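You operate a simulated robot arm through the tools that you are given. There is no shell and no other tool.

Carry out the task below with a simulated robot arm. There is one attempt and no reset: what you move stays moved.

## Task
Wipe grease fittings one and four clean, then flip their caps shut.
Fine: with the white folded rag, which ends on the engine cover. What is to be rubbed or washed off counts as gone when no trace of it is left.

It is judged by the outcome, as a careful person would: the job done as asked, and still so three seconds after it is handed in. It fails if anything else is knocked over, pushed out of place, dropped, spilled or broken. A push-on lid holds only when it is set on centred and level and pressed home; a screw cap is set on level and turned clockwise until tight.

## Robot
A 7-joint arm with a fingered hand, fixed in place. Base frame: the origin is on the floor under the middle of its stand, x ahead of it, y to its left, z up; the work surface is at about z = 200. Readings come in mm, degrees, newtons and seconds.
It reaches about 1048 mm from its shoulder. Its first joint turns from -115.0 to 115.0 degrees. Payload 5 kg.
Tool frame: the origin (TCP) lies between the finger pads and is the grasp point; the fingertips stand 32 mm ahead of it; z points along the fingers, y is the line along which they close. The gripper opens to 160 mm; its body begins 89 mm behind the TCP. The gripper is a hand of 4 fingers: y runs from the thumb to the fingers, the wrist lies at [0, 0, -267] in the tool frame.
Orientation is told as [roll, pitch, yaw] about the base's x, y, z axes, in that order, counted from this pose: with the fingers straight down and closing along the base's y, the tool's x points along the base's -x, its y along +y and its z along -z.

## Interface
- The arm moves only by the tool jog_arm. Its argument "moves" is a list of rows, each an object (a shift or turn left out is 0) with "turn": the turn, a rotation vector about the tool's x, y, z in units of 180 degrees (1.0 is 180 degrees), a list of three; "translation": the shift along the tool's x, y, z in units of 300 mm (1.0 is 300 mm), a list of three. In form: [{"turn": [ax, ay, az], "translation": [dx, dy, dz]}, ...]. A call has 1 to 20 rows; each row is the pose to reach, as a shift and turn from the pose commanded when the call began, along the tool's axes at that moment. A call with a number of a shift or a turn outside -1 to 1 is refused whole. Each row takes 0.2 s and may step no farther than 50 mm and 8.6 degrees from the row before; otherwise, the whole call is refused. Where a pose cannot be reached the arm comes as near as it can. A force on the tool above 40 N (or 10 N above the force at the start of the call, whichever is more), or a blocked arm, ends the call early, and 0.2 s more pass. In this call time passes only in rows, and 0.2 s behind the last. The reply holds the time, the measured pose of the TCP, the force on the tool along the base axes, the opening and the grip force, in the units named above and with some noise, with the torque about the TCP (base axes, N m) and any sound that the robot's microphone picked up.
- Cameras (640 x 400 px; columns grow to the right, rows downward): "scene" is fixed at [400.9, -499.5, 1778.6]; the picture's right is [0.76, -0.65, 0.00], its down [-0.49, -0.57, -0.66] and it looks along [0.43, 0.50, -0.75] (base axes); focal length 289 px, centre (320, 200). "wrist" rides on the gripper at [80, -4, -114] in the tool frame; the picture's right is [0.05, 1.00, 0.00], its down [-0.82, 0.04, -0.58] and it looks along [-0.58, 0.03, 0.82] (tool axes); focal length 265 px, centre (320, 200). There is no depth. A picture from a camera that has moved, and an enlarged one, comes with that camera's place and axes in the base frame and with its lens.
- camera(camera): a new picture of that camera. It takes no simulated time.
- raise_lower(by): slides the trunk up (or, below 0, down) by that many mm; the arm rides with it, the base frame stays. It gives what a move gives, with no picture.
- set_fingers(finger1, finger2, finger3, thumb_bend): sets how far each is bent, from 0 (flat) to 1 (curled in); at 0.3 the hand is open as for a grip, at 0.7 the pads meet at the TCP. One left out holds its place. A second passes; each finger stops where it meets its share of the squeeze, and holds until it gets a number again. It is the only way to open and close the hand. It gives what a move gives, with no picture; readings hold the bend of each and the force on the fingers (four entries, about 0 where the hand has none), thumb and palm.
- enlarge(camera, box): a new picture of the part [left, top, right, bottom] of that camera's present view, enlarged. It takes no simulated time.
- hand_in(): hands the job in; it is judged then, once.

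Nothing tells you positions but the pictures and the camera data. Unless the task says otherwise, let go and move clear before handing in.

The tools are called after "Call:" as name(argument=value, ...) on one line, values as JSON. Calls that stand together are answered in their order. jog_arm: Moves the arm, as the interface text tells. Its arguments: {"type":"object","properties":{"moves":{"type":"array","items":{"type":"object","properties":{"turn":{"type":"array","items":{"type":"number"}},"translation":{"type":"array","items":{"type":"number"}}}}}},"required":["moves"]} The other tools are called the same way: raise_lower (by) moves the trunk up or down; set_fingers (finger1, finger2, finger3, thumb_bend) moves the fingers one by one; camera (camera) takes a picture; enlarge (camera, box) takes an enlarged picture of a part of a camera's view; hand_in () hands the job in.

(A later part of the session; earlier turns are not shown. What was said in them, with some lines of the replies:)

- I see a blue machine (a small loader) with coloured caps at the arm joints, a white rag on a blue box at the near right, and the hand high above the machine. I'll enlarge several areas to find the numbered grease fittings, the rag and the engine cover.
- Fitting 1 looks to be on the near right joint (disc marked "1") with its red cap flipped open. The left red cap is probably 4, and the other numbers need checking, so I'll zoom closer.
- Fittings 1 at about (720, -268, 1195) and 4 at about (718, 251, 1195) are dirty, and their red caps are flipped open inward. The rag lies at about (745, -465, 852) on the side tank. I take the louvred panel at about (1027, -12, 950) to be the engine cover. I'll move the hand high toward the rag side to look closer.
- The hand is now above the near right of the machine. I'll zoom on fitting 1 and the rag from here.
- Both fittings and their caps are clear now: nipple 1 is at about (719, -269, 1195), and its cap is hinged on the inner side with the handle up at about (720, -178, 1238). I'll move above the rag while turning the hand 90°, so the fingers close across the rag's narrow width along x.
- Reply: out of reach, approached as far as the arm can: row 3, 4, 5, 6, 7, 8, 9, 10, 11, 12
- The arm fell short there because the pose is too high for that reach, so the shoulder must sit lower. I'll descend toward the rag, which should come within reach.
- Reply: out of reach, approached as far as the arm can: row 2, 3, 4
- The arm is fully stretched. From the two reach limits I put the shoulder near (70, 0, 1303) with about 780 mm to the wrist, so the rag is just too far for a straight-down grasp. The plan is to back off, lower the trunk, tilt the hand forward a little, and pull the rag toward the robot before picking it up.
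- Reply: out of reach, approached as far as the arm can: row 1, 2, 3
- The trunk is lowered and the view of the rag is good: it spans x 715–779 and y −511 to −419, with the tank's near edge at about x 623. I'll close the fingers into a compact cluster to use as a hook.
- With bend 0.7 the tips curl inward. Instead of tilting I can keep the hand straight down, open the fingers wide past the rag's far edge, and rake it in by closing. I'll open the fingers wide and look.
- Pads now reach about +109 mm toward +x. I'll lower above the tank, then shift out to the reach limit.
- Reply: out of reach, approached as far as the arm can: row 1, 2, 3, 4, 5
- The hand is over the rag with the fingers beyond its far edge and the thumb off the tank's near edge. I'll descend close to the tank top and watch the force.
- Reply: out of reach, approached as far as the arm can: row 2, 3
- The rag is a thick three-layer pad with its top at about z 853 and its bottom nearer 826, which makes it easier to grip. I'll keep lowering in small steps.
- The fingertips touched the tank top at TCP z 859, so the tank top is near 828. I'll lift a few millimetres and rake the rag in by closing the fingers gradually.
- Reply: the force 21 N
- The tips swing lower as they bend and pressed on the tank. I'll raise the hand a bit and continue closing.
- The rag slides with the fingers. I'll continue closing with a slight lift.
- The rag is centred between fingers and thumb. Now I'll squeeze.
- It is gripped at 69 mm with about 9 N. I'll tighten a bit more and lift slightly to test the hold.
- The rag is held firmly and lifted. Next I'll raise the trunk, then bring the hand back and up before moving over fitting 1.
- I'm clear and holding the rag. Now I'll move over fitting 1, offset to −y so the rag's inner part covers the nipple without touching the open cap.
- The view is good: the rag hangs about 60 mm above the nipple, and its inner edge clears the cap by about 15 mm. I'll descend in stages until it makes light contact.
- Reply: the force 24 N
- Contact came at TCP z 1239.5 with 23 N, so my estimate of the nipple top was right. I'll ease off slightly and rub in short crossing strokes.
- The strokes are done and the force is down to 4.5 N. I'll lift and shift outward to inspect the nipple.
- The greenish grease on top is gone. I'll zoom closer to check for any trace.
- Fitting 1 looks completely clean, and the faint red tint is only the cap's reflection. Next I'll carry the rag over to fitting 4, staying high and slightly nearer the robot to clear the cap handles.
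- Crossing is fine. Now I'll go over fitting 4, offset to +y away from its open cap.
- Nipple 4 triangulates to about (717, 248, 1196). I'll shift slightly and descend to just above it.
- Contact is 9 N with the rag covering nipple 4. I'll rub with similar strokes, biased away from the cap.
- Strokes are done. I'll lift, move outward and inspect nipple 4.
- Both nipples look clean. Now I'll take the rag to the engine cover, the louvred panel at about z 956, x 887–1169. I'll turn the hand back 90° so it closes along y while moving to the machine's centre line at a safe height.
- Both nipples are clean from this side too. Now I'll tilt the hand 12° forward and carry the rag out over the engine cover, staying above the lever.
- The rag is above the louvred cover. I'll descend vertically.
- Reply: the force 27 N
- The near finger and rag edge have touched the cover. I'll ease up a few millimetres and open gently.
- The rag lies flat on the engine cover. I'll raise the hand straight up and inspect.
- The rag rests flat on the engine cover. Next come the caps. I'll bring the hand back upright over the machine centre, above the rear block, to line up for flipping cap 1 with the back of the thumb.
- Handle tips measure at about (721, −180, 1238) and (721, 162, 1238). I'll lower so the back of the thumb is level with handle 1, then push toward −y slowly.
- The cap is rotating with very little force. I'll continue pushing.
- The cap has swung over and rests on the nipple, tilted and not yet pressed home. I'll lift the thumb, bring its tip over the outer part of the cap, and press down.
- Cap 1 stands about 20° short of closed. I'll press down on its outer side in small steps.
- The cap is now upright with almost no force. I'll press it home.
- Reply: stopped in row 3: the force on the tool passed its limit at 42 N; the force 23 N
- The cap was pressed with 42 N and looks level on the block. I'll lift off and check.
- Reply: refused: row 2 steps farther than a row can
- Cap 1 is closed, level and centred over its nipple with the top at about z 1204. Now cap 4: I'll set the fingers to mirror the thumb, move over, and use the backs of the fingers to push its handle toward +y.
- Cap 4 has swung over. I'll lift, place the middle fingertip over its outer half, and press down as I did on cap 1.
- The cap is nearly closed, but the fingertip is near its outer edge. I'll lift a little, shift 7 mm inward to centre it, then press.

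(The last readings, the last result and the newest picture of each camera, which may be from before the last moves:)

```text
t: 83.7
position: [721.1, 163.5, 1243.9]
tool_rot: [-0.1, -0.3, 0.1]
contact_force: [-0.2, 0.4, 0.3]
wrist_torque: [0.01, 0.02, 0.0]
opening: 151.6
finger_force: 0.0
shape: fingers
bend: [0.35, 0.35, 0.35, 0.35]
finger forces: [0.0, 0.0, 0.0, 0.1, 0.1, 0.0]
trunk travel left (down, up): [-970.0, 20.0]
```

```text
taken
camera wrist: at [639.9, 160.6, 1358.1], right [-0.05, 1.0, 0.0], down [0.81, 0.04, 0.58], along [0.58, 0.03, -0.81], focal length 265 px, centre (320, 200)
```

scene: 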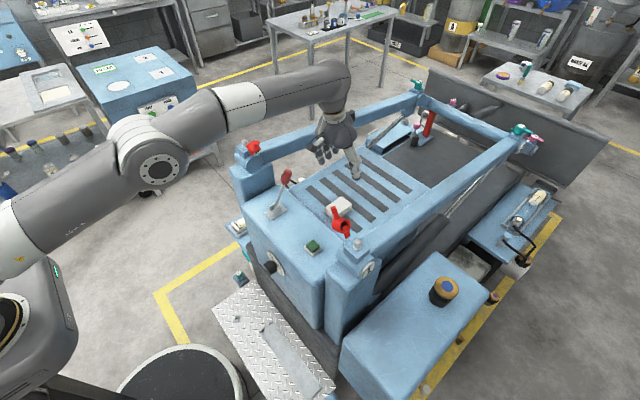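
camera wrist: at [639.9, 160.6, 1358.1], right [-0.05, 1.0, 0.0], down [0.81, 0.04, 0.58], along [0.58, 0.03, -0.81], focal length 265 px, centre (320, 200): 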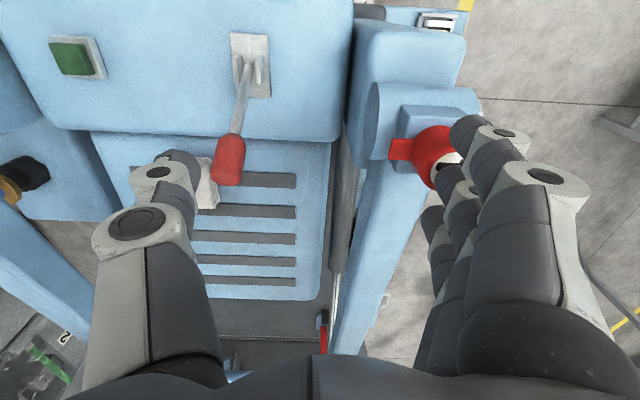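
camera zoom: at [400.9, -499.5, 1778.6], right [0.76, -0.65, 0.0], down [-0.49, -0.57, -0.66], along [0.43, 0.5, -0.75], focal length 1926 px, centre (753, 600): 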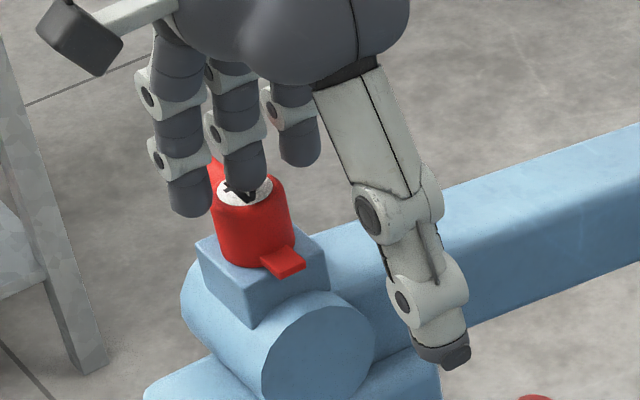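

Call:
jog_arm(moves=[{"translation": [0, 0, 0.01]}, {"translation": [0, 0, 0.02]}, {"translation": [0, 0, 0.03]}, {"translation": [0, 0, 0.04]}])

Call:
enlarge(camera="scene", box=[220, 110, 290, 170])

```text
t: 84.7
position: [719.8, 159.8, 1237.1]
tool_rot: [0.2, -0.7, -0.1]
contact_force: [1.8, -8.2, 29.0]
wrist_torque: [2.44, 0.08, -0.12]
opening: 151.6
finger_force: 14.8
shape: fingers
bend: [0.35, 0.35, 0.35, 0.35]
finger forces: [0.1, 29.2, 0.0, 0.1, 0.0, 0.1]
trunk travel left (down, up): [-970.0, 20.0]
```

```text
6.67 times, centred on (255, 140) of scene
camera zoom: at [400.9, -499.5, 1778.6], right [0.76, -0.65, 0.0], down [-0.49, -0.57, -0.66], along [0.43, 0.5, -0.75], focal length 1926 px, centre (753, 600)
```

zoom: 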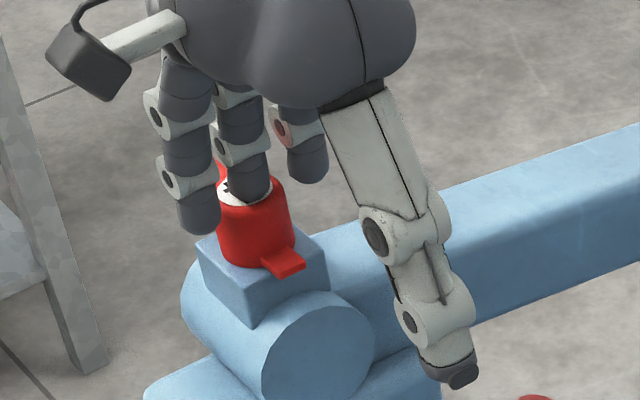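

Call:
jog_arm(moves=[{"translation": [0, 0, 0.006]}, {"translation": [0, 0, 0.012]}, {"translation": [0, 0, 0.018]}, {"translation": [0, 0, 0.024]}])

Call:
jog_arm(moves=[{"translation": [0, 0, -0.1]}, {"translation": [0, -0.03, -0.2]}, {"translation": [0, -0.1, -0.3]}, {"translation": [0, -0.22, -0.36]}])

Call:
enlarge(camera="scene", box=[220, 115, 280, 165])

Call:
camera(camera="wrist")

```text
t: 85.2
position: [721.4, 163.3, 1237.6]
tool_rot: [0.1, -1.1, -0.1]
contact_force: [-2.4, -5.3, 18.9]
wrist_torque: [1.47, 0.12, 0.18]
opening: 151.4
finger_force: 10.0
shape: fingers
bend: [0.35, 0.35, 0.35, 0.35]
finger forces: [0.1, 19.1, 0.0, 0.0, 0.2, 0.0]
trunk travel left (down, up): [-970.0, 20.0]
stopped in row 2: the force on the tool passed its limit at 43 N (the readings are from after the stop); the commanded pose is now the measured one
```

```text
t: 86.2
position: [721.8, 96.4, 1342.7]
tool_rot: [0.2, -0.6, 0.0]
contact_force: [-0.5, 0.3, 0.4]
wrist_torque: [0.05, 0.03, 0.0]
opening: 151.5
finger_force: 0.1
shape: fingers
bend: [0.35, 0.35, 0.35, 0.35]
finger forces: [0.1, 0.0, 0.0, 0.0, 0.0, 0.0]
trunk travel left (down, up): [-970.0, 20.0]
```

```text
8.00 times, centred on (250, 140) of scene
camera zoom: at [400.9, -499.5, 1778.6], right [0.76, -0.65, 0.0], down [-0.49, -0.57, -0.66], along [0.43, 0.5, -0.75], focal length 2312 px, centre (880, 680)
```

zoom: 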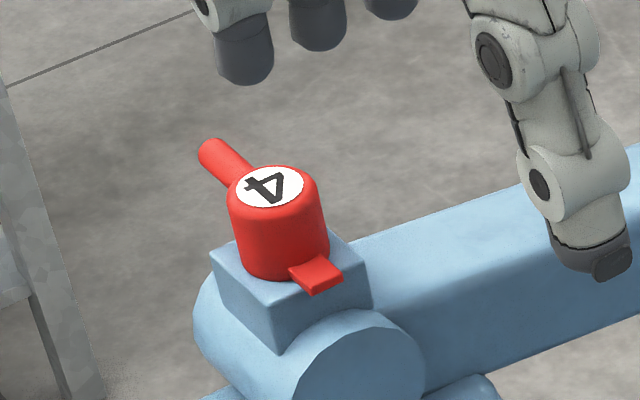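

```text
taken
camera wrist: at [639.2, 92.7, 1455.1], right [-0.05, 1.0, 0.0], down [0.81, 0.04, 0.59], along [0.59, 0.03, -0.81], focal length 265 px, centre (320, 200)
```

wrist: 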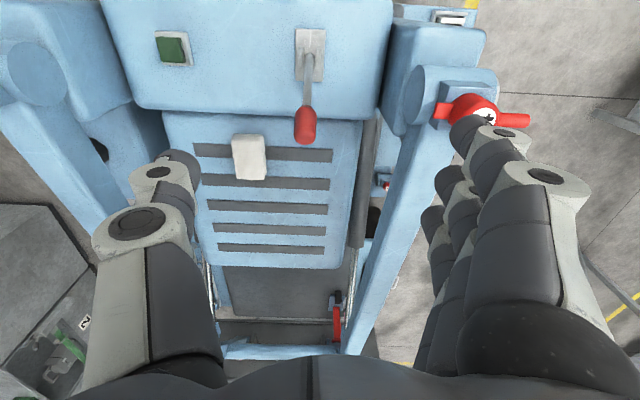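

Cap 4 is closed and level too. I'll move the hand clear and make a final check of everything.

Call:
jog_arm(moves=[{"translation": [0.1, -0.08, -0.08]}, {"translation": [0.22, -0.16, -0.12]}, {"translation": [0.36, -0.24, -0.14]}, {"translation": [0.5, -0.3, -0.15]}, {"translation": [0.64, -0.34, -0.15]}])

Call:
camera(camera="scene")

Call:
camera(camera="wrist")

Call:
enlarge(camera="scene", box=[220, 115, 280, 165])

Call:
enlarge(camera="scene", box=[300, 180, 400, 270])

```text
t: 87.4
position: [526.8, -5.7, 1386.6]
tool_rot: [0.1, -0.8, 0.0]
contact_force: [0.1, 0.3, -0.1]
wrist_torque: [0.0, 0.0, 0.01]
opening: 151.4
finger_force: 0.0
shape: fingers
bend: [0.35, 0.35, 0.35, 0.35]
finger forces: [0.0, 0.0, 0.0, 0.1, 0.1, 0.1]
trunk travel left (down, up): [-970.0, 20.0]
```

```text
taken
```

scene: 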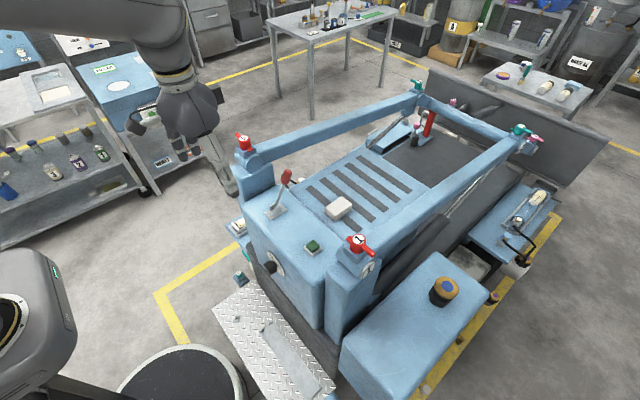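

```text
taken
camera wrist: at [444.3, -8.8, 1498.2], right [-0.05, 1.0, 0.0], down [0.81, 0.04, 0.59], along [0.59, 0.03, -0.81], focal length 265 px, centre (320, 200)
```

wrist: 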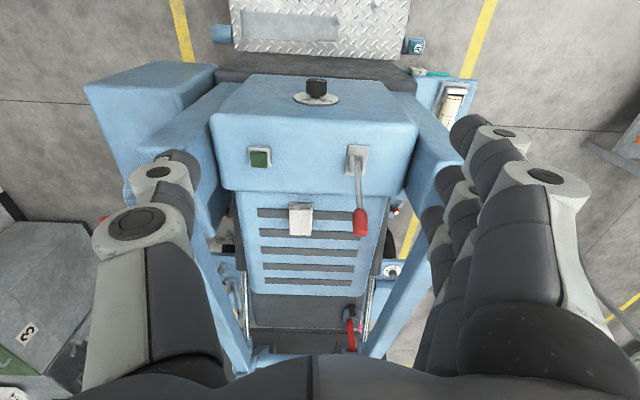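

```text
8.00 times, centred on (250, 140) of scene
camera zoom: at [400.9, -499.5, 1778.6], right [0.76, -0.65, 0.0], down [-0.49, -0.57, -0.66], along [0.43, 0.5, -0.75], focal length 2312 px, centre (880, 680)
```

zoom: 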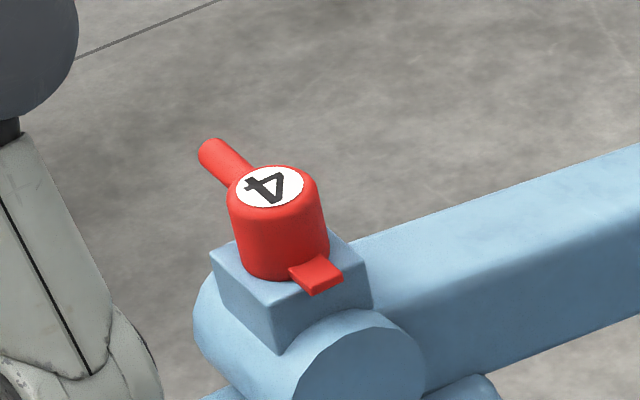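

```text
4.44 times, centred on (350, 225) of scene
camera zoom: at [400.9, -499.5, 1778.6], right [0.76, -0.65, 0.0], down [-0.49, -0.57, -0.66], along [0.43, 0.5, -0.75], focal length 1284 px, centre (187, 89)
```

zoom: 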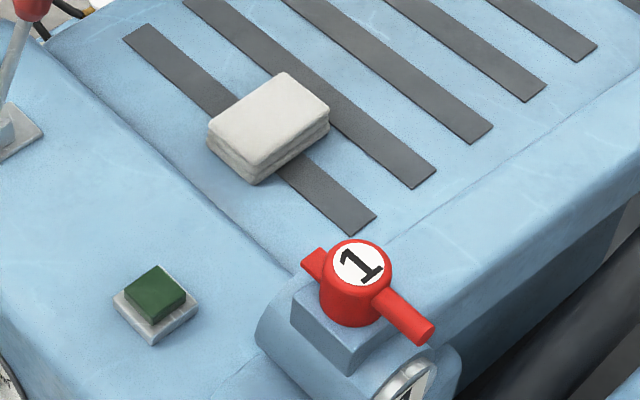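

Both caps are shut, level and seated like the others. The nipples were wiped clean, the rag lies flat on the louvred engine cover, nothing else has moved, and the hand is clear. I'm handing in.

Call:
hand_in()

```text
The job is handed in.
```

Grease fittings 1 and 4 are wiped clean and their caps are shut. The job is handed in, but no verdict came back.

- **Wiping:** I rubbed both nipples with the white folded rag. Close-up views from both cameras showed no grease left on either one before I closed the caps.
- **Caps:** I flipped both caps over their nipples and pressed them down to just over 40 N. They sit level and centred. I heard no click, so I judged them seated by how they look.
- **Rag:** It lies flat on the louvred panel between the lift arms. Nothing on the machine is labelled as the engine cover, so I took that panel to be it.

To reach the rag I first pulled it about 60 mm across the tank top toward the robot. In the final pictures nothing else looks moved, and the hand is clear of the machine.
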